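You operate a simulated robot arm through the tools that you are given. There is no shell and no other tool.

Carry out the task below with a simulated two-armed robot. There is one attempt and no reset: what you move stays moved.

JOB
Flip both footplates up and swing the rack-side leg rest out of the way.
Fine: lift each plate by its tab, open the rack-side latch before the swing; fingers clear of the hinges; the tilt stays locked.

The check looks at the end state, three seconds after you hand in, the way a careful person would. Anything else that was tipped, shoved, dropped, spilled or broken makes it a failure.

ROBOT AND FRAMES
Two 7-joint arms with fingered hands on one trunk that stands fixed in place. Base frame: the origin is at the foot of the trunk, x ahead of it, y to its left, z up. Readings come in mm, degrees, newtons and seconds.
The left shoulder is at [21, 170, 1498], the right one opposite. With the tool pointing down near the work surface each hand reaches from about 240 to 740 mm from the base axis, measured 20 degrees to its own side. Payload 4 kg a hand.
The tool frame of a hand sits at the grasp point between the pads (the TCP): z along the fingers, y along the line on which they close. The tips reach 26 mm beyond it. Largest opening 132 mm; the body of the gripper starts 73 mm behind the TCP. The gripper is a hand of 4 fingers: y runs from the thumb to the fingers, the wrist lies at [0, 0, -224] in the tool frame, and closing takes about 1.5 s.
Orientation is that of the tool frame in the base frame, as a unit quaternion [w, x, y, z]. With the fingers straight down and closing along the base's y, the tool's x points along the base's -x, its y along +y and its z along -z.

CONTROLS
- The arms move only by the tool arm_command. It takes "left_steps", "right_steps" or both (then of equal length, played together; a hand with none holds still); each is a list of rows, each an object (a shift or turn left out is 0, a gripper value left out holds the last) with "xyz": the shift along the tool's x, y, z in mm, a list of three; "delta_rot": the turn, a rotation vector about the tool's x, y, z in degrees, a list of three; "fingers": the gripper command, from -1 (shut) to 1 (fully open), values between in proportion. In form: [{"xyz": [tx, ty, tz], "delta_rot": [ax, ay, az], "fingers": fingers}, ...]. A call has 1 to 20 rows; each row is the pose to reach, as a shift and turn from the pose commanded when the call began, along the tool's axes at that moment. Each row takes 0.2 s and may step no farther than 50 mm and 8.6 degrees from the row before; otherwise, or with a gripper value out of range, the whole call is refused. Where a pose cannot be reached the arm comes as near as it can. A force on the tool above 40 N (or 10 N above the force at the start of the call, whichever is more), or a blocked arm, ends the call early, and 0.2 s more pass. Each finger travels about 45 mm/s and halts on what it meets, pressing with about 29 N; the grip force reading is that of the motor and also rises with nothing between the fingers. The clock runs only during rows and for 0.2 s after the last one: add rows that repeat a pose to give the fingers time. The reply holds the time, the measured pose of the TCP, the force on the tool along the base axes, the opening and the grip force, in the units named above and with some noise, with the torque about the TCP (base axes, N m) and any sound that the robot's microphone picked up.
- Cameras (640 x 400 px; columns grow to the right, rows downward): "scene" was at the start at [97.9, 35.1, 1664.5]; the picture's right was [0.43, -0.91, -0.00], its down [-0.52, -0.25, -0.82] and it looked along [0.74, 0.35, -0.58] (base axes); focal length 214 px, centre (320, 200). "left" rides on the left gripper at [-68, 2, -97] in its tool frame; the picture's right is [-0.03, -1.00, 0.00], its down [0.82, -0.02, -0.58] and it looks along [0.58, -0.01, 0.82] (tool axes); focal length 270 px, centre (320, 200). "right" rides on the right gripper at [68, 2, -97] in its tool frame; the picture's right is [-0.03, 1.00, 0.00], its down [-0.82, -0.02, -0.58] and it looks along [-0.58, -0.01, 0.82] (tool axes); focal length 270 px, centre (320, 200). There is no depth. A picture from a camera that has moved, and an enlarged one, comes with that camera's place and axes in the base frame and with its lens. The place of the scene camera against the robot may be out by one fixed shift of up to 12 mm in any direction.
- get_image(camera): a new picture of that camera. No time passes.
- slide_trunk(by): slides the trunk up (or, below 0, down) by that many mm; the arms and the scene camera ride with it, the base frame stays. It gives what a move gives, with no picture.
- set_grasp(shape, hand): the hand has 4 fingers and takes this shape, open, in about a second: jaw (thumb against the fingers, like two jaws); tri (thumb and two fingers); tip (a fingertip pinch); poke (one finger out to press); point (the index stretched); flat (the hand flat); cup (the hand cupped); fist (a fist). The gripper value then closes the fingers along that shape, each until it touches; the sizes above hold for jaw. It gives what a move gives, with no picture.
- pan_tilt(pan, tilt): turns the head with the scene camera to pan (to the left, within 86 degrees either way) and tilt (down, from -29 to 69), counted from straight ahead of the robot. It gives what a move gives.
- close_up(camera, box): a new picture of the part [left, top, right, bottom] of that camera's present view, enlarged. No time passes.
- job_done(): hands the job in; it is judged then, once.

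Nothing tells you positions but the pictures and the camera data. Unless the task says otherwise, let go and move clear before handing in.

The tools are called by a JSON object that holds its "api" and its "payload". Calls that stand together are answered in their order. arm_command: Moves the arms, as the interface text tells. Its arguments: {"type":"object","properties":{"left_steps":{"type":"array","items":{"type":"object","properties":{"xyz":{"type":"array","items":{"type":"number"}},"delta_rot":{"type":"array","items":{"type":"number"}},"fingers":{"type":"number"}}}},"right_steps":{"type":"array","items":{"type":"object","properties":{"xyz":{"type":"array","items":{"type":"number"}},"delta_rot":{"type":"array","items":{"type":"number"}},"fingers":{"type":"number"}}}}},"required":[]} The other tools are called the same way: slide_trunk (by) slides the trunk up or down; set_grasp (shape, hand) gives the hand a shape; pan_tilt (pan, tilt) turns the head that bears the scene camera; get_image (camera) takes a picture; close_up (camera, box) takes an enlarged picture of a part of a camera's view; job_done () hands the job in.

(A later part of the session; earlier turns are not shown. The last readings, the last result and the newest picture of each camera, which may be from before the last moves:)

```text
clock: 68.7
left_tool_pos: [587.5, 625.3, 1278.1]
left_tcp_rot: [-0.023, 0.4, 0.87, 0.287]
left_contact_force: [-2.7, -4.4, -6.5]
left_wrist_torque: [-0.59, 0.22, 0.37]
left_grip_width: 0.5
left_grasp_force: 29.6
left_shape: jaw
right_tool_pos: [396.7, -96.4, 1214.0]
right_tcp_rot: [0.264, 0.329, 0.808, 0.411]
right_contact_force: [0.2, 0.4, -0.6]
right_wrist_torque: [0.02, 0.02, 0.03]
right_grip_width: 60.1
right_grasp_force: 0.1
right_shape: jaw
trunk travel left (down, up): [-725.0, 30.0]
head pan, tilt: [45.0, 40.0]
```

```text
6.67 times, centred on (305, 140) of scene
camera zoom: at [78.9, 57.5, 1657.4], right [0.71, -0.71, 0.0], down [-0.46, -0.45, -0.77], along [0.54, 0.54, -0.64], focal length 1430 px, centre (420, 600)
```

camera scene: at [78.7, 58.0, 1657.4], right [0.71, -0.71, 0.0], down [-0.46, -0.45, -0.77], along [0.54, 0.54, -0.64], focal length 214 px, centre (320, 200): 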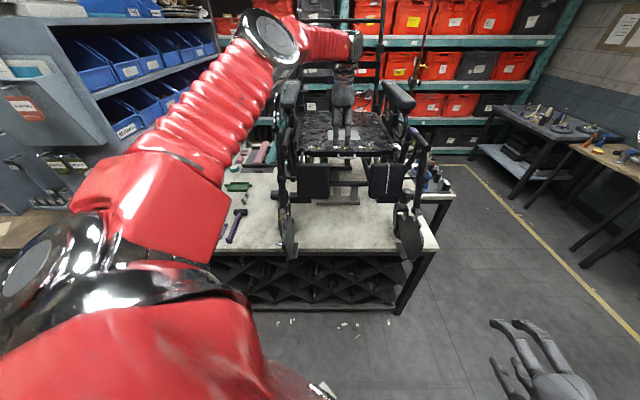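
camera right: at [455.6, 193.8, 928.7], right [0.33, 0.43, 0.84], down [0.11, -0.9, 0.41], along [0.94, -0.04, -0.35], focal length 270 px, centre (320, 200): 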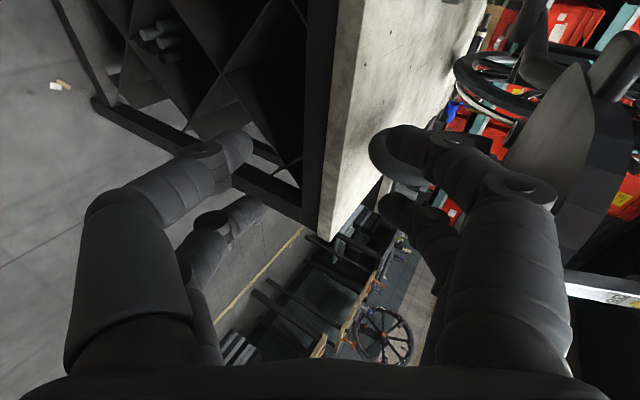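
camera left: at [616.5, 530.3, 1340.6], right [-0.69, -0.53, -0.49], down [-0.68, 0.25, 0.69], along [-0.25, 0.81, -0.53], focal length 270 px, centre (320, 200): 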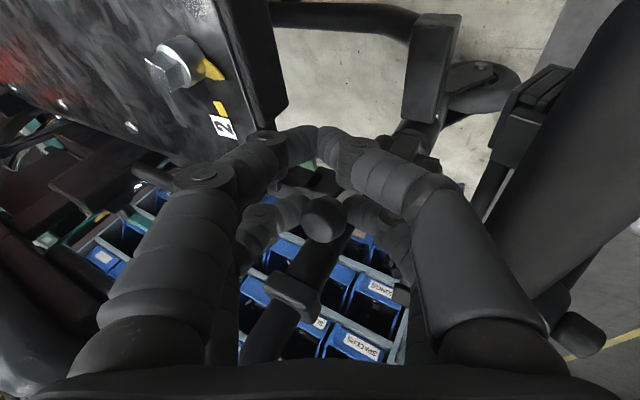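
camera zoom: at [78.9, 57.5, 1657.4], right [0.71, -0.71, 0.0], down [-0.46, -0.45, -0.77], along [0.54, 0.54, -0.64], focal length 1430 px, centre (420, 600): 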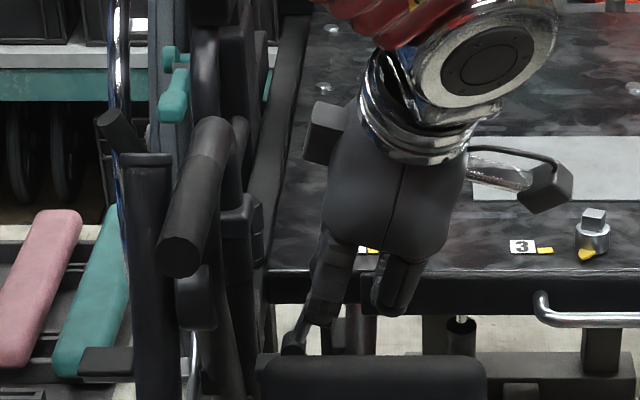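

The lever follows easily. Continuing further inward.

{"api": "arm_command", "payload": {"left_steps": [{"xyz": [-2.7, -0.6, 1], "delta_rot": [0, 2.2, 1.2]}, {"xyz": [-5.5, -1.2, 2], "delta_rot": [0, 4.3, 2.5]}, {"xyz": [-8.1, -1.9, 3.2], "delta_rot": [0, 6.5, 3.8]}, {"xyz": [-10.7, -2.6, 4.5], "delta_rot": [0, 8.7, 5]}, {"xyz": [-13.1, -3.4, 5.9], "delta_rot": [0, 10.8, 6.2]}, {"xyz": [-15.6, -4.2, 7.3], "delta_rot": [0, 13, 7.5]}, {"xyz": [-20, -6.1, 10.6], "delta_rot": [0, 17.3, 10]}, {"xyz": [-24.5, -8.1, 14], "delta_rot": [0, 21.6, 12.5]}]}}

{"api": "get_image", "payload": {"camera": "left"}}

{"api": "close_up", "payload": {"camera": "scene", "box": [270, 110, 340, 170]}}

```text
clock: 70.5
left_tool_pos: [583.8, 617.9, 1265.4]
left_tcp_rot: [-0.215, 0.433, 0.801, 0.353]
left_contact_force: [21.9, 27.0, -16.0]
left_wrist_torque: [-0.55, -0.28, -0.38]
left_grip_width: 0.0
left_grasp_force: 29.4
left_shape: jaw
left hand out of reach, approached as far as the arm can: row 7, 8
right_tool_pos: [401.4, -92.3, 1213.6]
right_tcp_rot: [0.264, 0.329, 0.809, 0.409]
right_contact_force: [-0.1, -0.6, 0.2]
right_wrist_torque: [0.01, -0.02, -0.05]
right_grip_width: 60.1
right_grasp_force: 0.2
right_shape: jaw
trunk travel left (down, up): [-725.0, 30.0]
head pan, tilt: [45.0, 40.0]
```

```text
taken
camera left: at [624.0, 509.3, 1285.7], right [-0.83, -0.39, -0.4], down [-0.43, 0.0, 0.9], along [-0.35, 0.92, -0.17], focal length 270 px, centre (320, 200)
```

left: 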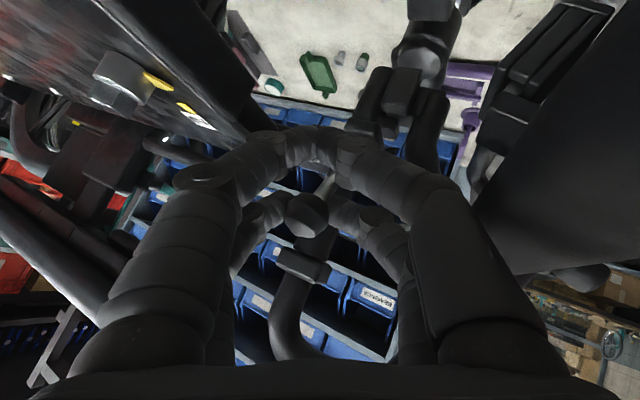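

```text
6.67 times, centred on (305, 140) of scene
camera zoom: at [85.9, 65.0, 1656.7], right [0.71, -0.71, 0.0], down [-0.46, -0.46, -0.76], along [0.54, 0.54, -0.65], focal length 1430 px, centre (420, 600)
```

zoom: 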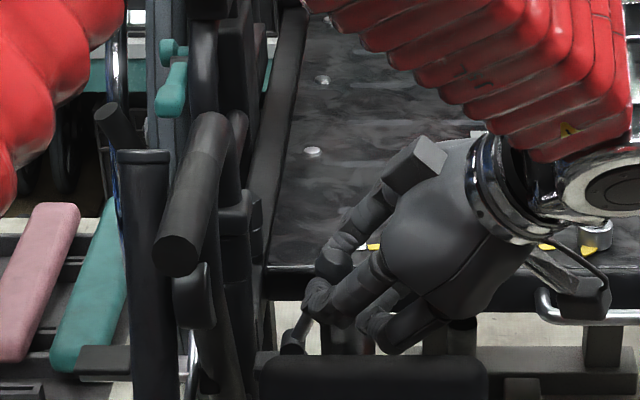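

The tilt ran out of reach and the wrist came close to the seat hardware, so I'll undo that rotation and continue with a translation only.

{"api": "arm_command", "payload": {"left_steps": [{"xyz": [5.8, 0.4, -0.7], "delta_rot": [0, -4.3, -2.5]}, {"xyz": [11.6, 0.9, -1.5], "delta_rot": [0, -8.6, -5]}, {"xyz": [17.4, 1.3, -2.2], "delta_rot": [0, -13, -7.5]}, {"xyz": [23.2, 1.8, -3], "delta_rot": [0, -17.3, -10]}, {"xyz": [29, 2.2, -3.7], "delta_rot": [0, -21.6, -12.5]}, {"xyz": [29, 2.2, -3.7], "delta_rot": [0, -21.6, -12.5]}]}}

{"api": "get_image", "payload": {"camera": "left"}}

{"api": "get_image", "payload": {"camera": "scene"}}

{"api": "close_up", "payload": {"camera": "scene", "box": [270, 100, 370, 170]}}

```text
clock: 71.9
left_tool_pos: [566.0, 629.3, 1288.9]
left_tcp_rot: [-0.026, 0.399, 0.871, 0.286]
left_contact_force: [5.8, 12.5, -11.8]
left_wrist_torque: [-0.07, -0.07, -0.21]
left_grip_width: 0.1
left_grasp_force: 29.2
left_shape: jaw
right_tool_pos: [401.0, -93.3, 1213.7]
right_tcp_rot: [0.264, 0.329, 0.809, 0.409]
right_contact_force: [0.2, 0.2, -0.1]
right_wrist_torque: [0.0, 0.02, 0.0]
right_grip_width: 60.1
right_grasp_force: 0.0
right_shape: jaw
trunk travel left (down, up): [-725.0, 30.0]
head pan, tilt: [45.0, 40.0]
```

```text
taken
camera left: at [596.3, 534.6, 1352.6], right [-0.69, -0.53, -0.49], down [-0.68, 0.25, 0.7], along [-0.25, 0.81, -0.53], focal length 270 px, centre (320, 200)
```

left: 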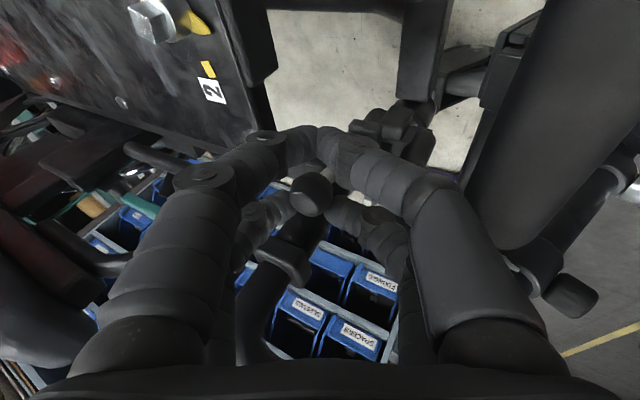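

```text
taken
camera scene: at [85.3, 63.6, 1657.0], right [0.71, -0.71, 0.0], down [-0.46, -0.46, -0.76], along [0.54, 0.54, -0.65], focal length 214 px, centre (320, 200)
```

scene: 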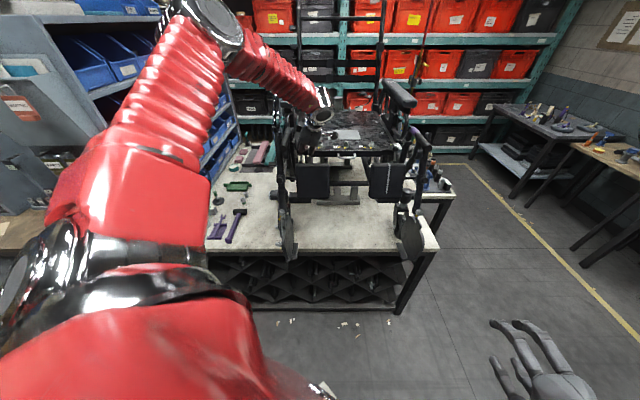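

```text
5.71 times, centred on (320, 135) of scene
camera zoom: at [85.3, 63.6, 1657.0], right [0.71, -0.71, 0.0], down [-0.46, -0.46, -0.76], along [0.54, 0.54, -0.65], focal length 1226 px, centre (320, 571)
```

zoom: 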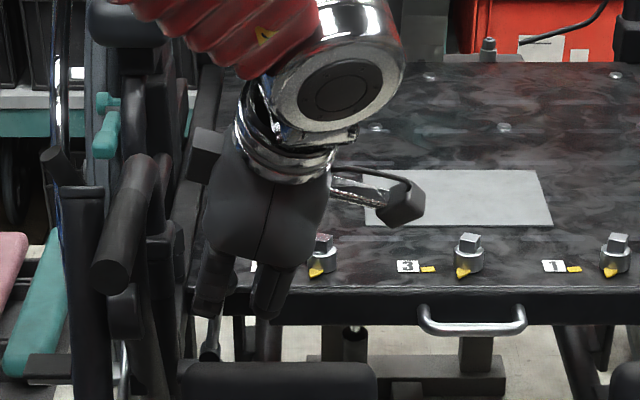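

The seat hardware is undisturbed and the ball is still caught. I'll re-centre and then pull the lever inward with a fixed hand orientation.

{"api": "arm_command", "payload": {"left_steps": [{"xyz": [-10, 4, 5.6]}, {"xyz": [-20.2, 7.8, 11.2]}, {"xyz": [-26.7, 7, 12.5]}, {"xyz": [-33.2, 6.2, 13.8]}, {"xyz": [-33.2, 6.2, 13.8]}]}}

{"api": "get_image", "payload": {"camera": "left"}}

{"api": "close_up", "payload": {"camera": "scene", "box": [270, 100, 370, 170]}}

```text
clock: 73.1
left_tool_pos: [592.7, 610.6, 1275.0]
left_tcp_rot: [-0.022, 0.4, 0.87, 0.288]
left_contact_force: [0.0, 0.4, 0.4]
left_wrist_torque: [0.03, 0.0, -0.01]
left_grip_width: 0.0
left_grasp_force: 28.5
left_shape: jaw
right_tool_pos: [396.5, -97.4, 1215.1]
right_tcp_rot: [0.264, 0.329, 0.807, 0.412]
right_contact_force: [-0.2, -0.2, -0.1]
right_wrist_torque: [-0.03, 0.03, 0.02]
right_grip_width: 60.2
right_grasp_force: 0.0
right_shape: jaw
trunk travel left (down, up): [-725.0, 30.0]
head pan, tilt: [45.0, 40.0]
```

```text
taken
camera left: at [620.8, 515.7, 1339.2], right [-0.69, -0.53, -0.49], down [-0.68, 0.25, 0.69], along [-0.25, 0.81, -0.53], focal length 270 px, centre (320, 200)
```

left: 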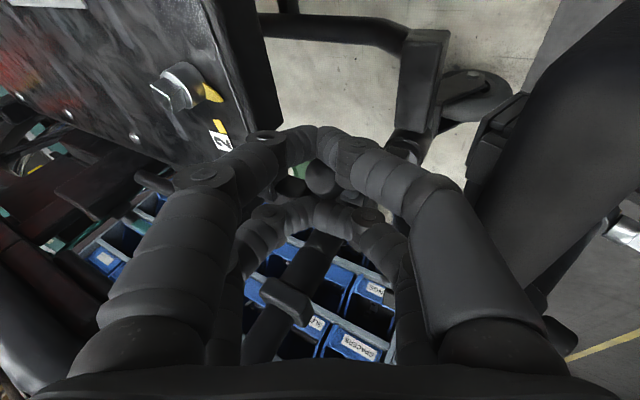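

```text
5.71 times, centred on (320, 135) of scene
camera zoom: at [77.5, 57.3, 1657.5], right [0.71, -0.71, 0.0], down [-0.45, -0.45, -0.77], along [0.54, 0.54, -0.64], focal length 1226 px, centre (320, 571)
```

zoom: 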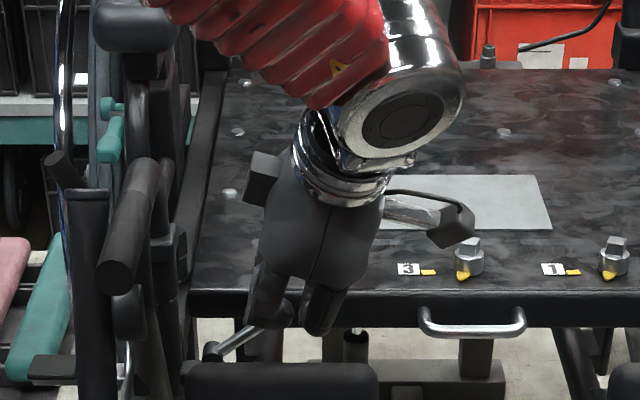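

The lever has swung about 60° inward and there's no load on the hand. I'll open slightly, lift off and inspect the latch.

{"api": "arm_command", "payload": {"left_steps": [{"fingers": -0.1}, {"fingers": -0.1}, {"fingers": -0.1}, {"fingers": -0.1}, {"xyz": [0, 0, -25]}, {"xyz": [0, 0, -50]}, {"xyz": [0, 0, -80]}, {"xyz": [0, 0, -110]}, {"xyz": [0, 0, -110]}]}}

{"api": "get_image", "payload": {"camera": "left"}}

{"api": "close_up", "payload": {"camera": "scene", "box": [270, 100, 370, 170]}}

```text
clock: 75.1
left_tool_pos: [572.6, 555.1, 1365.9]
left_tcp_rot: [-0.024, 0.4, 0.87, 0.288]
left_contact_force: [-0.2, -0.4, -0.1]
left_wrist_torque: [0.01, 0.0, 0.02]
left_grip_width: 58.8
left_grasp_force: 0.1
left_shape: jaw
right_tool_pos: [396.5, -96.2, 1215.7]
right_tcp_rot: [0.264, 0.329, 0.808, 0.411]
right_contact_force: [0.0, 0.0, -0.3]
right_wrist_torque: [-0.02, -0.04, -0.05]
right_grip_width: 60.0
right_grasp_force: 0.0
right_shape: jaw
trunk travel left (down, up): [-725.0, 30.0]
head pan, tilt: [45.0, 40.0]
```

```text
taken
camera left: at [601.3, 459.7, 1429.9], right [-0.69, -0.53, -0.49], down [-0.68, 0.25, 0.69], along [-0.25, 0.81, -0.53], focal length 270 px, centre (320, 200)
```

left: 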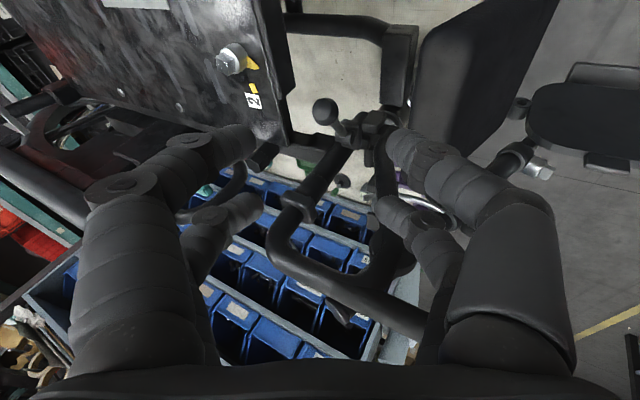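

```text
5.71 times, centred on (320, 135) of scene
camera zoom: at [79.2, 58.8, 1657.3], right [0.71, -0.71, 0.0], down [-0.46, -0.46, -0.77], along [0.54, 0.54, -0.64], focal length 1226 px, centre (320, 571)
```

zoom: 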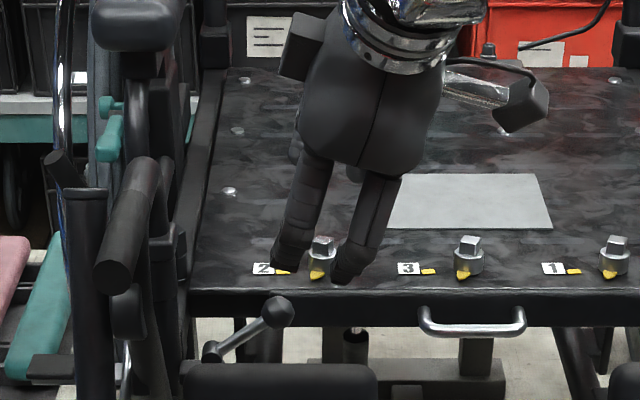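

The lever stays swung inward. Let me look closely at the hook block and hanger joint.

{"api": "close_up", "payload": {"camera": "left", "box": [300, 80, 420, 170]}}

{"api": "close_up", "payload": {"camera": "scene", "box": [280, 140, 330, 170]}}

```text
4.44 times, centred on (360, 125) of left
camera zoom: at [601.3, 459.7, 1429.9], right [-0.69, -0.53, -0.49], down [-0.68, 0.25, 0.69], along [-0.25, 0.81, -0.53], focal length 1201 px, centre (142, 533)
```

zoom: 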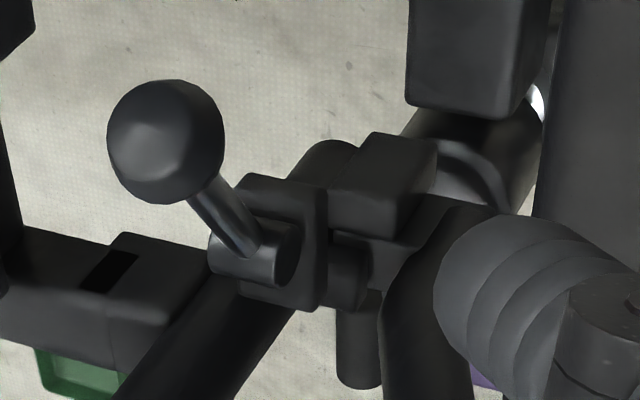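

```text
12.80 times, centred on (305, 155) of scene
camera zoom: at [79.2, 58.8, 1657.3], right [0.71, -0.71, 0.0], down [-0.46, -0.46, -0.77], along [0.54, 0.54, -0.64], focal length 2745 px, centre (512, 776)
```

zoom: 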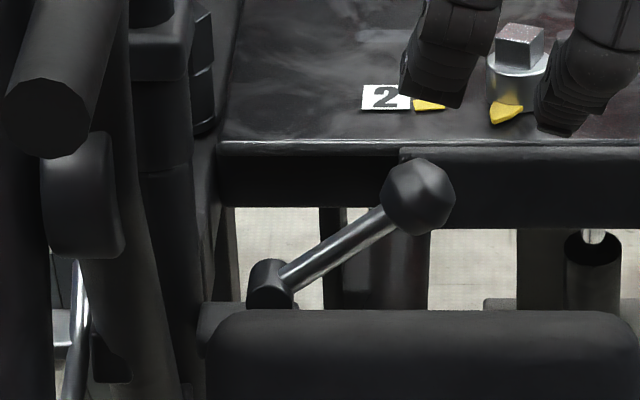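

The latch lever stays at about 60°, so it should be open. Next I'll take hold of the hanger's top tube near its end (≈ r −100, f 713, z 1356) from above and swing it outward. First I'll move the hand up and clear, and turn it.

{"api": "arm_command", "payload": {"left_steps": [{"xyz": [7, 13, -23]}, {"xyz": [14, 27, -46]}, {"xyz": [21.8, 40.6, -70.3]}, {"xyz": [24, 8, -87], "delta_rot": [0, -4.3, -2.5]}, {"xyz": [27, -24, -104], "delta_rot": [0, -8.7, -5]}, {"xyz": [30, -52, -120], "delta_rot": [0, -13, -7.5]}, {"xyz": [33.4, -79.6, -136], "delta_rot": [0, -13, -7.5]}, {"xyz": [33.4, -79.6, -136], "delta_rot": [0, -13, -7.5]}]}}

{"api": "arm_command", "payload": {"left_steps": [{"delta_rot": [0, 3.75, -6.5]}, {"delta_rot": [0, 7.5, -13]}, {"delta_rot": [0, 11.2, -19.5]}, {"delta_rot": [0, 15, -26]}, {"delta_rot": [0, 18.8, -32.5]}, {"delta_rot": [0, 22.5, -39]}, {"delta_rot": [0, 26.2, -45.5]}, {"delta_rot": [0, 30, -52]}, {"delta_rot": [0, 33.8, -58.5]}, {"delta_rot": [0, 37.5, -65]}, {"delta_rot": [0, 41.2, -71.5]}, {"delta_rot": [0, 45, -77.9]}, {"delta_rot": [0, 45, -77.9]}]}}

{"api": "get_image", "payload": {"camera": "scene"}}

{"api": "get_image", "payload": {"camera": "left"}}

```text
clock: 76.9
left_tool_pos: [468.2, 466.1, 1450.8]
left_tcp_rot: [0.094, 0.373, 0.891, 0.241]
left_contact_force: [0.2, 0.3, 0.0]
left_wrist_torque: [0.0, -0.02, 0.03]
left_grip_width: 59.1
left_grasp_force: 0.3
left_shape: jaw
right_tool_pos: [398.4, -95.9, 1214.9]
right_tcp_rot: [0.265, 0.328, 0.808, 0.412]
right_contact_force: [-0.3, 0.7, -0.2]
right_wrist_torque: [-0.02, 0.02, -0.03]
right_grip_width: 60.2
right_grasp_force: 0.0
right_shape: jaw
trunk travel left (down, up): [-725.0, 30.0]
head pan, tilt: [45.0, 40.0]
```

```text
clock: 79.7
left_tool_pos: [466.5, 466.1, 1449.9]
left_tcp_rot: [-0.101, -0.368, 0.891, 0.245]
left_contact_force: [1.1, -0.9, 0.0]
left_wrist_torque: [-0.01, 0.01, 0.0]
left_grip_width: 59.1
left_grasp_force: 0.1
left_shape: jaw
right_tool_pos: [395.4, -96.5, 1214.4]
right_tcp_rot: [0.264, 0.329, 0.808, 0.411]
right_contact_force: [0.0, 1.1, 0.2]
right_wrist_torque: [0.01, 0.0, 0.01]
right_grip_width: 60.2
right_grasp_force: 0.1
right_shape: jaw
trunk travel left (down, up): [-725.0, 30.0]
head pan, tilt: [45.0, 40.0]
```

```text
taken
camera scene: at [78.0, 57.6, 1657.5], right [0.71, -0.71, 0.0], down [-0.45, -0.45, -0.77], along [0.54, 0.54, -0.64], focal length 214 px, centre (320, 200)
```

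scene: 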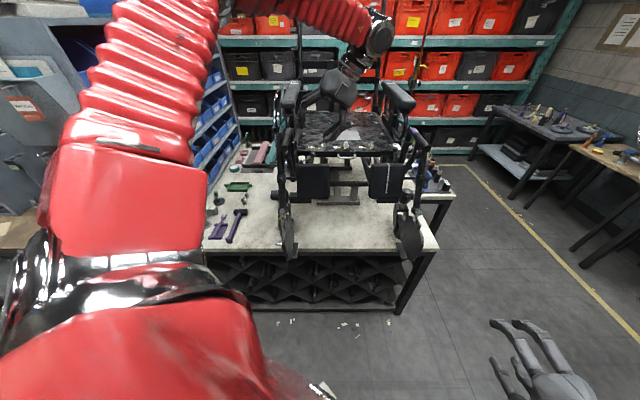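

```text
taken
camera left: at [548.2, 480.7, 1535.5], right [0.62, -0.59, -0.51], down [-0.36, -0.8, 0.48], along [-0.69, -0.12, -0.71], focal length 270 px, centre (320, 200)
```

left: 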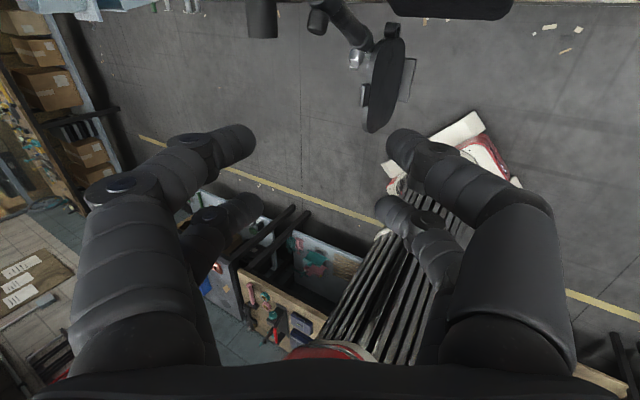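

The tube end appears at r ≈ −106, f ≈ 712. I'll go to a standoff diagonally above it, jaws straddling the tube.

{"api": "arm_command", "payload": {"left_steps": [{"xyz": [-22, 15, 16]}, {"xyz": [-45, 30, 32]}, {"xyz": [-67, 44.6, 48.8]}, {"xyz": [-67, 44.6, 48.8]}]}}

{"api": "get_image", "payload": {"camera": "left"}}

{"api": "close_up", "payload": {"camera": "scene", "box": [255, 60, 365, 160]}}

```text
clock: 80.7
left_tool_pos: [469.1, 557.1, 1431.6]
left_tcp_rot: [-0.099, -0.368, 0.891, 0.245]
left_contact_force: [-1.0, 0.8, -0.7]
left_wrist_torque: [-0.02, -0.01, 0.01]
left_grip_width: 59.1
left_grasp_force: 0.0
left_shape: jaw
right_tool_pos: [396.4, -96.3, 1214.6]
right_tcp_rot: [0.265, 0.328, 0.807, 0.413]
right_contact_force: [-0.1, -0.5, -0.4]
right_wrist_torque: [0.02, -0.02, 0.05]
right_grip_width: 60.0
right_grasp_force: 0.1
right_shape: jaw
trunk travel left (down, up): [-725.0, 30.0]
head pan, tilt: [45.0, 40.0]
```

```text
taken
camera left: at [550.7, 572.8, 1515.9], right [0.62, -0.59, -0.51], down [-0.36, -0.8, 0.48], along [-0.69, -0.12, -0.71], focal length 270 px, centre (320, 200)
```

left: 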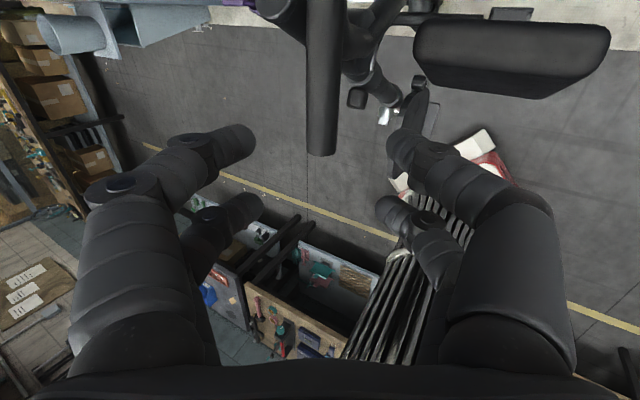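

```text
4.00 times, centred on (310, 110) of scene
camera zoom: at [78.2, 57.1, 1657.5], right [0.71, -0.71, 0.0], down [-0.45, -0.45, -0.77], along [0.54, 0.54, -0.64], focal length 858 px, centre (360, 560)
```

zoom: 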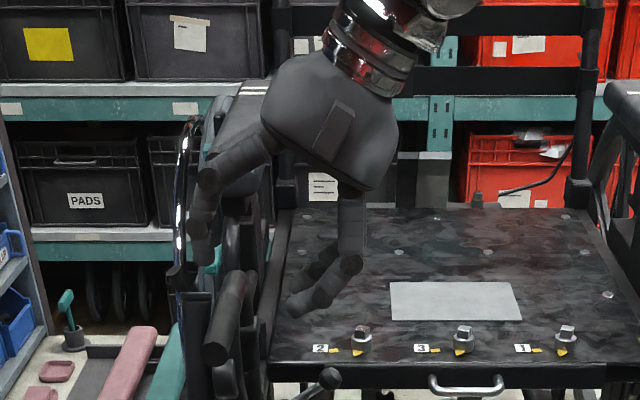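

The tube is centred between the jaws. Advancing to straddle it (no clamping yet).

{"api": "arm_command", "payload": {"left_steps": [{"xyz": [-5, 0, 27]}, {"xyz": [-5, 0, 54]}, {"xyz": [-5, 0, 70]}, {"xyz": [-5, 0, 81]}, {"xyz": [-5, 0, 81]}]}}

{"api": "get_image", "payload": {"camera": "left"}}

{"api": "close_up", "payload": {"camera": "scene", "box": [255, 80, 345, 170]}}

```text
clock: 81.9
left_tool_pos: [443.7, 591.0, 1361.3]
left_tcp_rot: [-0.1, -0.367, 0.891, 0.246]
left_contact_force: [-0.5, -0.9, -0.3]
left_wrist_torque: [0.0, -0.01, 0.03]
left_grip_width: 59.0
left_grasp_force: 0.1
left_shape: jaw
right_tool_pos: [396.8, -98.2, 1214.1]
right_tcp_rot: [0.264, 0.329, 0.808, 0.411]
right_contact_force: [-0.7, 0.1, 0.3]
right_wrist_torque: [0.0, 0.02, 0.02]
right_grip_width: 60.1
right_grasp_force: 0.0
right_shape: jaw
trunk travel left (down, up): [-725.0, 30.0]
head pan, tilt: [45.0, 40.0]
```

```text
taken
camera left: at [525.6, 605.9, 1446.2], right [0.62, -0.59, -0.51], down [-0.36, -0.8, 0.48], along [-0.69, -0.12, -0.71], focal length 270 px, centre (320, 200)
```

left: 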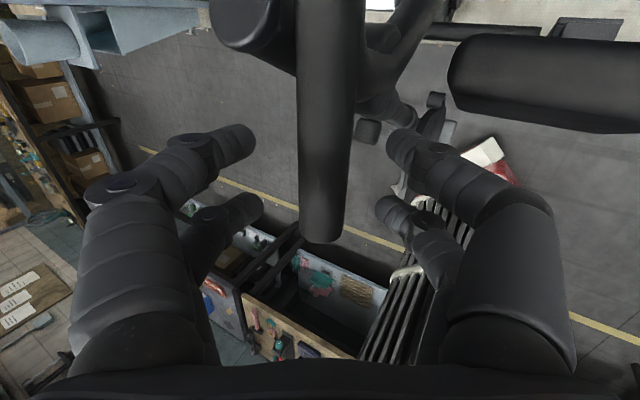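

```text
4.44 times, centred on (300, 125) of scene
camera zoom: at [78.3, 57.6, 1657.4], right [0.71, -0.71, 0.0], down [-0.46, -0.45, -0.77], along [0.54, 0.54, -0.64], focal length 953 px, centre (409, 533)
```

zoom: 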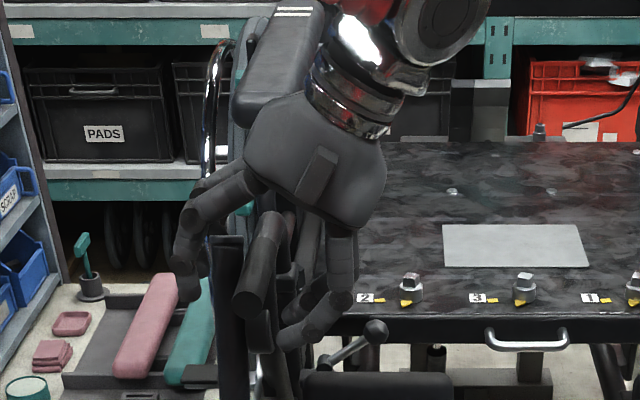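

I'll close loosely around the tube and try the first 10° of outward swing, watching the force.

{"api": "arm_command", "payload": {"left_steps": [{"fingers": -0.5}, {"fingers": -0.5}, {"fingers": -0.5}, {"xyz": [-0.1, 5.4, 3.1], "delta_rot": [0, -1.25, 2.2]}, {"xyz": [-0.5, 10.7, 6.2], "delta_rot": [0, -2.5, 4.3]}, {"xyz": [-1.2, 16.1, 9.3], "delta_rot": [0, -3.75, 6.5]}, {"xyz": [-2.2, 21.4, 12.4], "delta_rot": [0, -5, 8.7]}]}}

{"api": "get_image", "payload": {"camera": "left"}}

{"api": "close_up", "payload": {"camera": "scene", "box": [245, 80, 345, 280]}}

```text
clock: 83.5
left_tool_pos: [428.8, 610.3, 1364.0]
left_tcp_rot: [-0.08, -0.287, 0.921, 0.252]
left_contact_force: [0.4, -1.4, -0.3]
left_wrist_torque: [0.0, -0.01, -0.03]
left_grip_width: 34.2
left_grasp_force: 0.0
left_shape: jaw
right_tool_pos: [396.1, -97.6, 1214.1]
right_tcp_rot: [0.265, 0.329, 0.808, 0.411]
right_contact_force: [0.8, 0.5, -0.5]
right_wrist_torque: [-0.02, 0.0, -0.01]
right_grip_width: 59.9
right_grasp_force: 0.0
right_shape: jaw
trunk travel left (down, up): [-725.0, 30.0]
head pan, tilt: [45.0, 40.0]
```

```text
taken
camera left: at [510.9, 611.2, 1447.3], right [0.51, -0.69, -0.51], down [-0.49, -0.72, 0.49], along [-0.7, 0.0, -0.71], focal length 270 px, centre (320, 200)
```

left: 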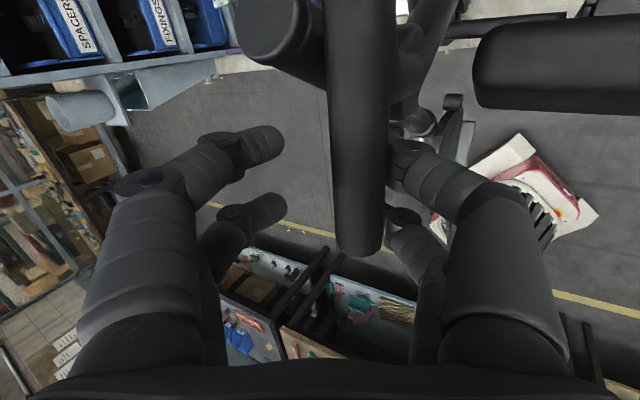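

```text
2.00 times, centred on (295, 180) of scene
camera zoom: at [77.8, 58.3, 1657.4], right [0.71, -0.71, 0.0], down [-0.45, -0.45, -0.77], along [0.54, 0.54, -0.64], focal length 429 px, centre (370, 240)
```

zoom: 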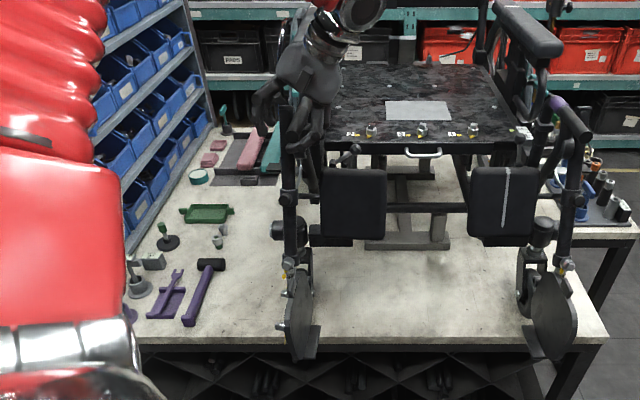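

The tube now rests against the inner finger with no load yet. Continuing another 10°.

{"api": "arm_command", "payload": {"left_steps": [{"xyz": [-0.1, 4.7, 4.4], "delta_rot": [0, -1.25, 2.2]}, {"xyz": [-0.5, 9.2, 8.8], "delta_rot": [0, -2.5, 4.3]}, {"xyz": [-1.2, 14.6, 11.9], "delta_rot": [0, -3.75, 6.5]}, {"xyz": [-2.2, 19.9, 15], "delta_rot": [0, -5, 8.7]}]}}

{"api": "get_image", "payload": {"camera": "left"}}

{"api": "close_up", "payload": {"camera": "scene", "box": [245, 80, 345, 280]}}

```text
clock: 84.5
left_tool_pos: [415.1, 632.2, 1360.8]
left_tcp_rot: [-0.058, -0.205, 0.942, 0.258]
left_contact_force: [1.3, -1.4, -0.5]
left_wrist_torque: [-0.04, 0.03, -0.02]
left_grip_width: 34.2
left_grasp_force: 0.1
left_shape: jaw
right_tool_pos: [396.0, -96.5, 1214.4]
right_tcp_rot: [0.264, 0.329, 0.808, 0.411]
right_contact_force: [0.0, 0.1, 0.1]
right_wrist_torque: [0.02, -0.03, -0.01]
right_grip_width: 60.1
right_grasp_force: 0.1
right_shape: jaw
trunk travel left (down, up): [-725.0, 30.0]
head pan, tilt: [45.0, 40.0]
```

```text
taken
camera left: at [497.7, 618.4, 1444.5], right [0.38, -0.77, -0.51], down [-0.61, -0.62, 0.49], along [-0.7, 0.13, -0.71], focal length 270 px, centre (320, 200)
```

left: 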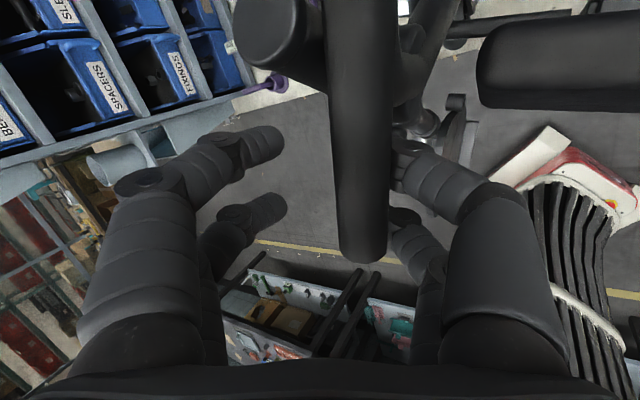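

```text
2.00 times, centred on (295, 180) of scene
camera zoom: at [77.8, 58.1, 1657.4], right [0.71, -0.71, 0.0], down [-0.45, -0.45, -0.77], along [0.54, 0.54, -0.64], focal length 429 px, centre (370, 240)
```

zoom: 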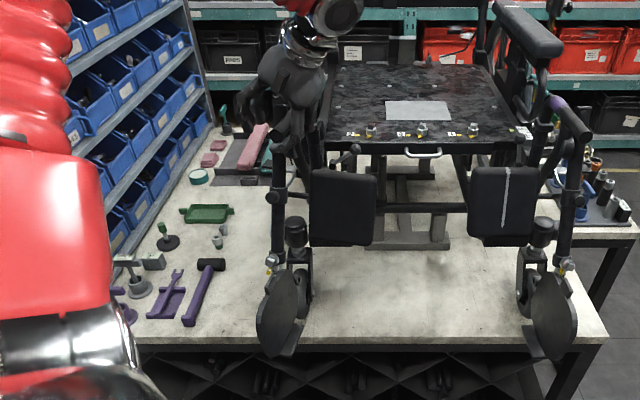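

It's swinging freely with almost no load. Continuing.

{"api": "arm_command", "payload": {"left_steps": [{"xyz": [-0.1, 5.4, 3.1], "delta_rot": [0, -1.25, 2.2]}, {"xyz": [-0.5, 10.7, 6.2], "delta_rot": [0, -2.5, 4.3]}, {"xyz": [-1.2, 16.1, 9.3], "delta_rot": [0, -3.75, 6.5]}, {"xyz": [-2.2, 21.4, 12.4], "delta_rot": [0, -5, 8.7]}, {"xyz": [-3.4, 26.7, 15.4], "delta_rot": [0, -6.25, 10.8]}, {"xyz": [-4.9, 31.9, 18.4], "delta_rot": [0, -7.5, 13]}, {"xyz": [-6.6, 37.1, 21.4], "delta_rot": [0, -8.75, 15.2]}, {"xyz": [-8.6, 42.2, 24.4], "delta_rot": [0, -10, 17.3]}]}}

{"api": "get_image", "payload": {"camera": "left"}}

{"api": "close_up", "payload": {"camera": "scene", "box": [225, 80, 345, 280]}}

```text
clock: 86.3
left_tool_pos: [403.1, 679.6, 1360.1]
left_tcp_rot: [-0.014, -0.038, 0.964, 0.264]
left_contact_force: [0.7, -2.0, 0.0]
left_wrist_torque: [0.0, 0.01, -0.06]
left_grip_width: 34.4
left_grasp_force: 0.0
left_shape: jaw
right_tool_pos: [396.4, -96.3, 1214.3]
right_tcp_rot: [0.263, 0.329, 0.808, 0.412]
right_contact_force: [-0.6, 0.0, 0.3]
right_wrist_torque: [0.0, -0.03, 0.02]
right_grip_width: 60.5
right_grasp_force: 0.0
right_shape: jaw
trunk travel left (down, up): [-725.0, 30.0]
head pan, tilt: [45.0, 40.0]
```

```text
taken
camera left: at [475.5, 638.8, 1444.4], right [0.09, -0.86, -0.51], down [-0.78, -0.38, 0.49], along [-0.61, 0.35, -0.71], focal length 270 px, centre (320, 200)
```

left: 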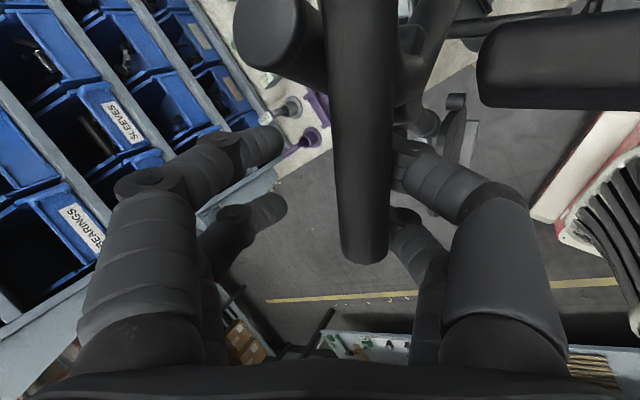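

```text
2.00 times, centred on (285, 180) of scene
camera zoom: at [77.9, 58.1, 1657.4], right [0.71, -0.71, 0.0], down [-0.45, -0.45, -0.77], along [0.54, 0.54, -0.64], focal length 429 px, centre (390, 240)
```

zoom: 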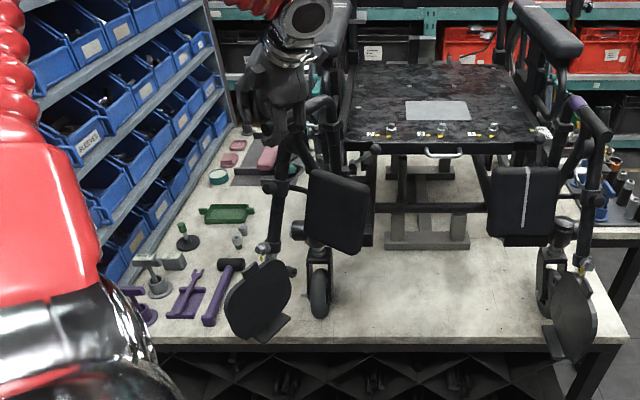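

About 35° out and clear of everything. Continuing.

{"api": "arm_command", "payload": {"left_steps": [{"xyz": [-0.1, 5.4, 3.1], "delta_rot": [0, -1.25, 2.2]}, {"xyz": [-0.5, 10.7, 6.2], "delta_rot": [0, -2.5, 4.3]}, {"xyz": [-1.2, 16.1, 9.3], "delta_rot": [0, -3.75, 6.5]}, {"xyz": [-2.2, 21.4, 12.4], "delta_rot": [0, -5, 8.7]}, {"xyz": [-3.4, 26.7, 15.4], "delta_rot": [0, -6.25, 10.8]}, {"xyz": [-4.9, 31.9, 18.4], "delta_rot": [0, -7.5, 13]}, {"xyz": [-6.6, 37.1, 21.4], "delta_rot": [0, -8.75, 15.2]}, {"xyz": [-8.6, 42.2, 24.4], "delta_rot": [0, -10, 17.3]}]}}

{"api": "get_image", "payload": {"camera": "left"}}

{"api": "get_image", "payload": {"camera": "scene"}}

{"api": "close_up", "payload": {"camera": "scene", "box": [205, 80, 345, 260]}}

```text
clock: 88.1
left_tool_pos: [409.0, 728.7, 1360.2]
left_tcp_rot: [0.032, 0.129, 0.956, 0.261]
left_contact_force: [-1.5, -2.0, -1.1]
left_wrist_torque: [0.04, 0.05, -0.04]
left_grip_width: 34.4
left_grasp_force: 0.0
left_shape: jaw
right_tool_pos: [395.6, -96.7, 1213.9]
right_tcp_rot: [0.264, 0.329, 0.808, 0.411]
right_contact_force: [0.0, 0.8, 0.1]
right_wrist_torque: [-0.01, 0.01, -0.01]
right_grip_width: 59.7
right_grasp_force: 0.0
right_shape: jaw
trunk travel left (down, up): [-725.0, 30.0]
head pan, tilt: [45.0, 40.0]
```

```text
taken
camera left: at [461.7, 666.3, 1444.7], right [-0.21, -0.84, -0.51], down [-0.86, -0.09, 0.5], along [-0.46, 0.54, -0.71], focal length 270 px, centre (320, 200)
```

left: 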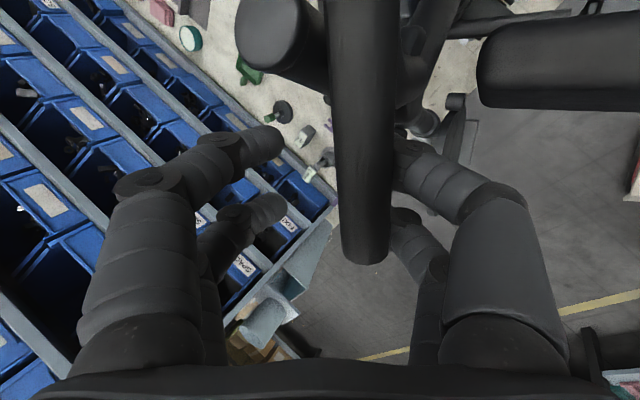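

```text
taken
camera scene: at [77.8, 58.2, 1657.4], right [0.71, -0.71, 0.0], down [-0.45, -0.45, -0.77], along [0.54, 0.54, -0.64], focal length 214 px, centre (320, 200)
```

scene: 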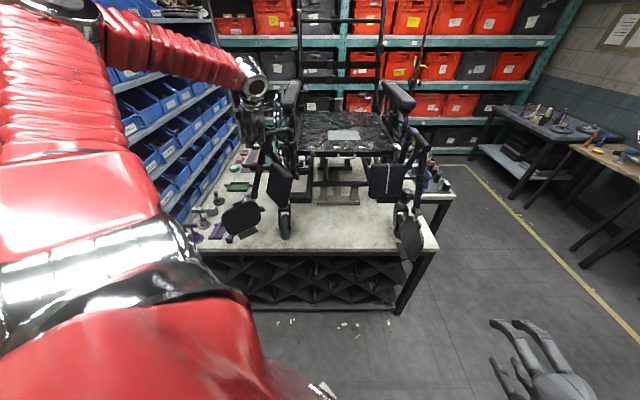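

```text
2.22 times, centred on (275, 170) of scene
camera zoom: at [77.8, 58.2, 1657.4], right [0.71, -0.71, 0.0], down [-0.45, -0.45, -0.77], along [0.54, 0.54, -0.64], focal length 477 px, centre (420, 267)
```

zoom: 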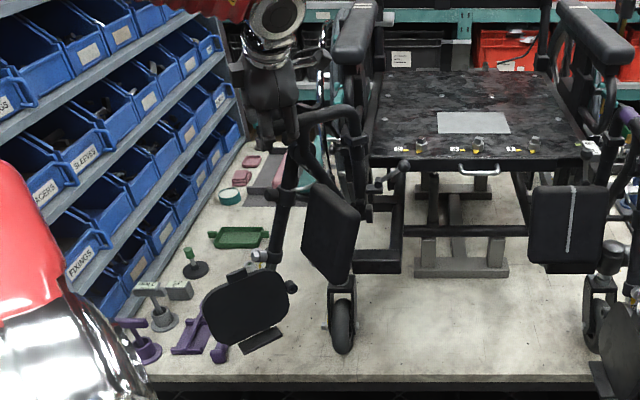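

About 57° out. Continuing toward roughly 80°.

{"api": "arm_command", "payload": {"left_steps": [{"xyz": [-0.1, 5.4, 3.1], "delta_rot": [0, -1.25, 2.2]}, {"xyz": [-0.5, 10.7, 6.2], "delta_rot": [0, -2.5, 4.3]}, {"xyz": [-1.2, 16.1, 9.3], "delta_rot": [0, -3.75, 6.5]}, {"xyz": [-2.2, 21.4, 12.4], "delta_rot": [0, -5, 8.7]}, {"xyz": [-3.4, 26.7, 15.4], "delta_rot": [0, -6.25, 10.8]}, {"xyz": [-4.9, 31.9, 18.4], "delta_rot": [0, -7.5, 13]}, {"xyz": [-6.6, 37.1, 21.4], "delta_rot": [0, -8.75, 15.2]}, {"xyz": [-8.6, 42.2, 24.4], "delta_rot": [0, -10, 17.3]}]}}

{"api": "get_image", "payload": {"camera": "left"}}

{"api": "close_up", "payload": {"camera": "scene", "box": [205, 80, 345, 260]}}

```text
clock: 89.9
left_tool_pos: [429.7, 775.5, 1360.2]
left_tcp_rot: [0.074, 0.294, 0.92, 0.249]
left_contact_force: [-1.0, -0.9, -1.2]
left_wrist_torque: [0.0, -0.01, -0.05]
left_grip_width: 34.5
left_grasp_force: 0.2
left_shape: jaw
right_tool_pos: [396.6, -96.3, 1215.2]
right_tcp_rot: [0.265, 0.329, 0.808, 0.41]
right_contact_force: [0.5, 0.5, 0.0]
right_wrist_torque: [0.03, -0.01, 0.04]
right_grip_width: 60.1
right_grasp_force: 0.1
right_shape: jaw
trunk travel left (down, up): [-725.0, 30.0]
head pan, tilt: [45.0, 40.0]
```

```text
taken
camera left: at [458.1, 696.8, 1444.6], right [-0.48, -0.72, -0.5], down [-0.84, 0.22, 0.5], along [-0.25, 0.66, -0.71], focal length 270 px, centre (320, 200)
```

left: 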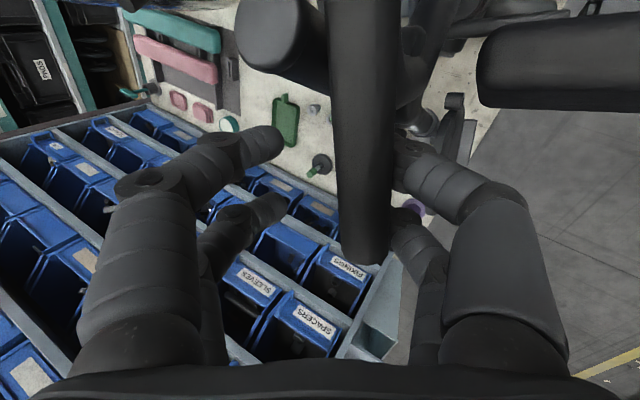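

```text
2.22 times, centred on (275, 170) of scene
camera zoom: at [77.9, 58.2, 1657.4], right [0.71, -0.71, 0.0], down [-0.45, -0.45, -0.77], along [0.54, 0.54, -0.64], focal length 477 px, centre (420, 267)
```

zoom: 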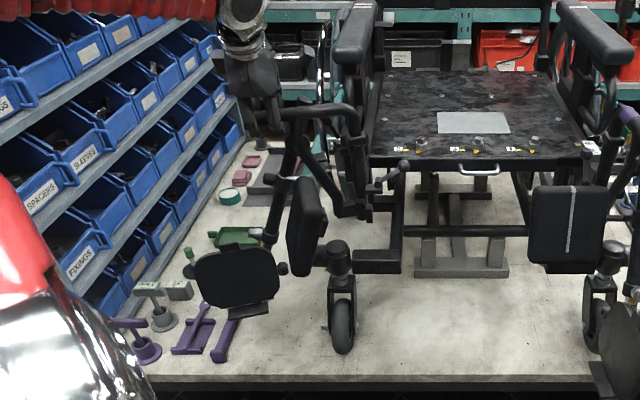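

About 78° out, clear of the bins and tools. I'll go a few degrees further, cautiously.

{"api": "arm_command", "payload": {"left_steps": [{"xyz": [-0.1, 5.4, 3.1], "delta_rot": [0, -1.25, 2.2]}, {"xyz": [-0.5, 10.7, 6.2], "delta_rot": [0, -2.5, 4.3]}, {"xyz": [-1.2, 16.1, 9.3], "delta_rot": [0, -3.75, 6.5]}, {"xyz": [-2.2, 21.4, 12.4], "delta_rot": [0, -5, 8.7]}]}}

{"api": "get_image", "payload": {"camera": "left"}}

{"api": "close_up", "payload": {"camera": "scene", "box": [205, 80, 345, 260]}}

```text
clock: 90.9
left_tool_pos: [446.7, 794.1, 1359.1]
left_tcp_rot: [0.094, 0.374, 0.89, 0.242]
left_contact_force: [-1.7, -0.1, -1.3]
left_wrist_torque: [0.02, -0.02, -0.02]
left_grip_width: 34.1
left_grasp_force: 0.0
left_shape: jaw
right_tool_pos: [395.7, -96.5, 1214.6]
right_tcp_rot: [0.264, 0.329, 0.808, 0.412]
right_contact_force: [-0.4, -0.2, 0.5]
right_wrist_torque: [0.0, -0.01, -0.02]
right_grip_width: 60.4
right_grasp_force: 0.0
right_shape: jaw
trunk travel left (down, up): [-725.0, 30.0]
head pan, tilt: [45.0, 40.0]
```

```text
taken
camera left: at [460.7, 712.0, 1444.5], right [-0.6, -0.62, -0.5], down [-0.79, 0.36, 0.5], along [-0.13, 0.7, -0.71], focal length 270 px, centre (320, 200)
```

left: 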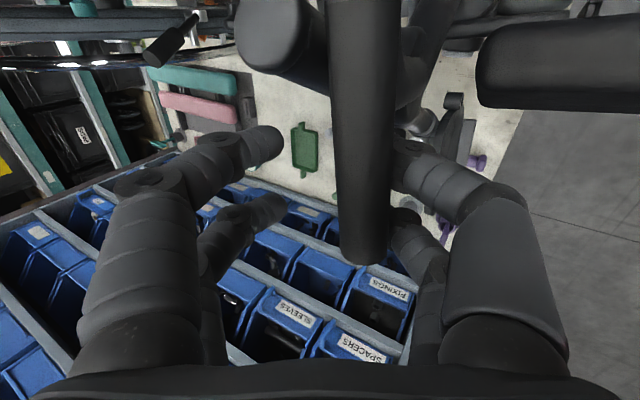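

```text
2.22 times, centred on (275, 170) of scene
camera zoom: at [78.3, 58.5, 1657.4], right [0.71, -0.71, 0.0], down [-0.45, -0.45, -0.77], along [0.54, 0.54, -0.64], focal length 477 px, centre (420, 267)
```

zoom: 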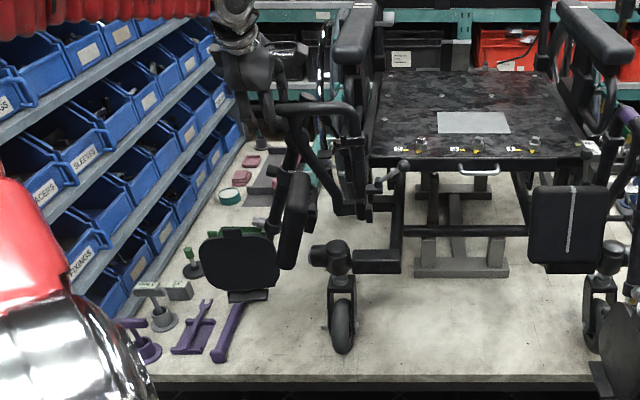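

The leg rest is at about 88°, sideways. I'll open the jaws and back away along the tool axis.

{"api": "arm_command", "payload": {"left_steps": [{"fingers": -0.15}, {"fingers": -0.15}, {"fingers": -0.15}, {"xyz": [0, 0, -20]}, {"xyz": [0, 0, -40]}, {"xyz": [0, 0, -70]}, {"xyz": [0, 0, -100]}, {"xyz": [0, 0, -130]}, {"xyz": [0, 0, -130]}]}}

{"api": "get_image", "payload": {"camera": "left"}}

{"api": "get_image", "payload": {"camera": "scene"}}

{"api": "close_up", "payload": {"camera": "scene", "box": [205, 80, 345, 260]}}

```text
clock: 92.9
left_tool_pos: [401.3, 747.3, 1474.3]
left_tcp_rot: [0.095, 0.374, 0.89, 0.242]
left_contact_force: [-0.1, -1.3, 0.2]
left_wrist_torque: [-0.01, -0.02, 0.01]
left_grip_width: 55.8
left_grasp_force: 0.1
left_shape: jaw
right_tool_pos: [397.7, -96.5, 1214.5]
right_tcp_rot: [0.264, 0.329, 0.808, 0.412]
right_contact_force: [-0.3, 0.6, 0.2]
right_wrist_torque: [0.02, -0.02, 0.02]
right_grip_width: 60.0
right_grasp_force: 0.0
right_shape: jaw
trunk travel left (down, up): [-725.0, 30.0]
head pan, tilt: [45.0, 40.0]
```

```text
taken
camera left: at [415.6, 665.3, 1557.8], right [-0.6, -0.62, -0.5], down [-0.79, 0.36, 0.5], along [-0.13, 0.69, -0.71], focal length 270 px, centre (320, 200)
```

left: 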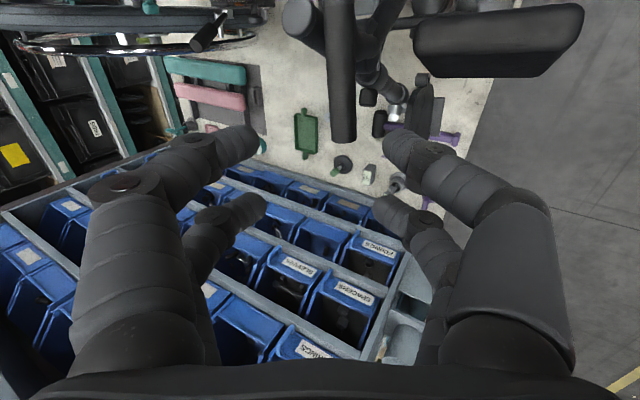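

```text
taken
camera scene: at [78.6, 58.6, 1657.4], right [0.71, -0.71, 0.0], down [-0.46, -0.45, -0.77], along [0.54, 0.54, -0.64], focal length 214 px, centre (320, 200)
```

scene: 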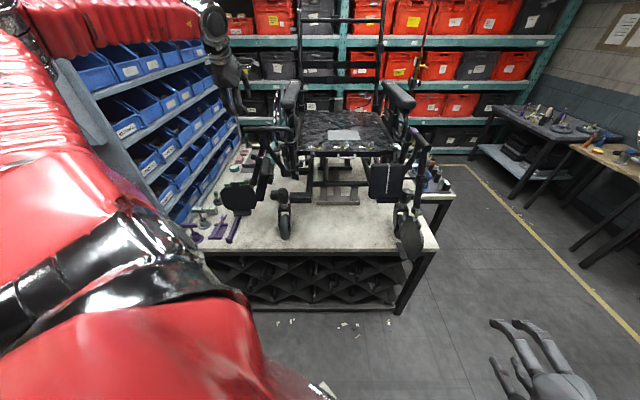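

```text
2.22 times, centred on (275, 170) of scene
camera zoom: at [78.6, 58.6, 1657.4], right [0.71, -0.71, 0.0], down [-0.46, -0.45, -0.77], along [0.54, 0.54, -0.64], focal length 477 px, centre (420, 267)
```

zoom: 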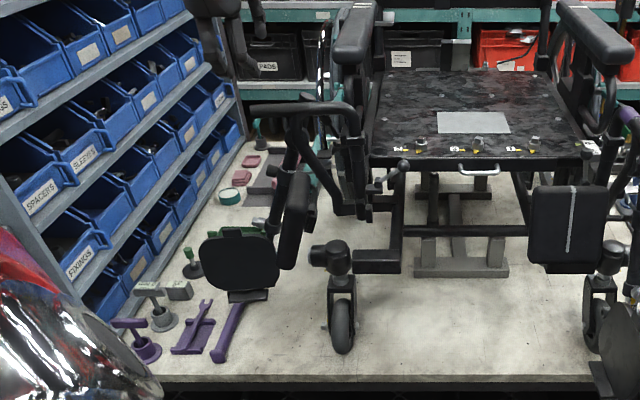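

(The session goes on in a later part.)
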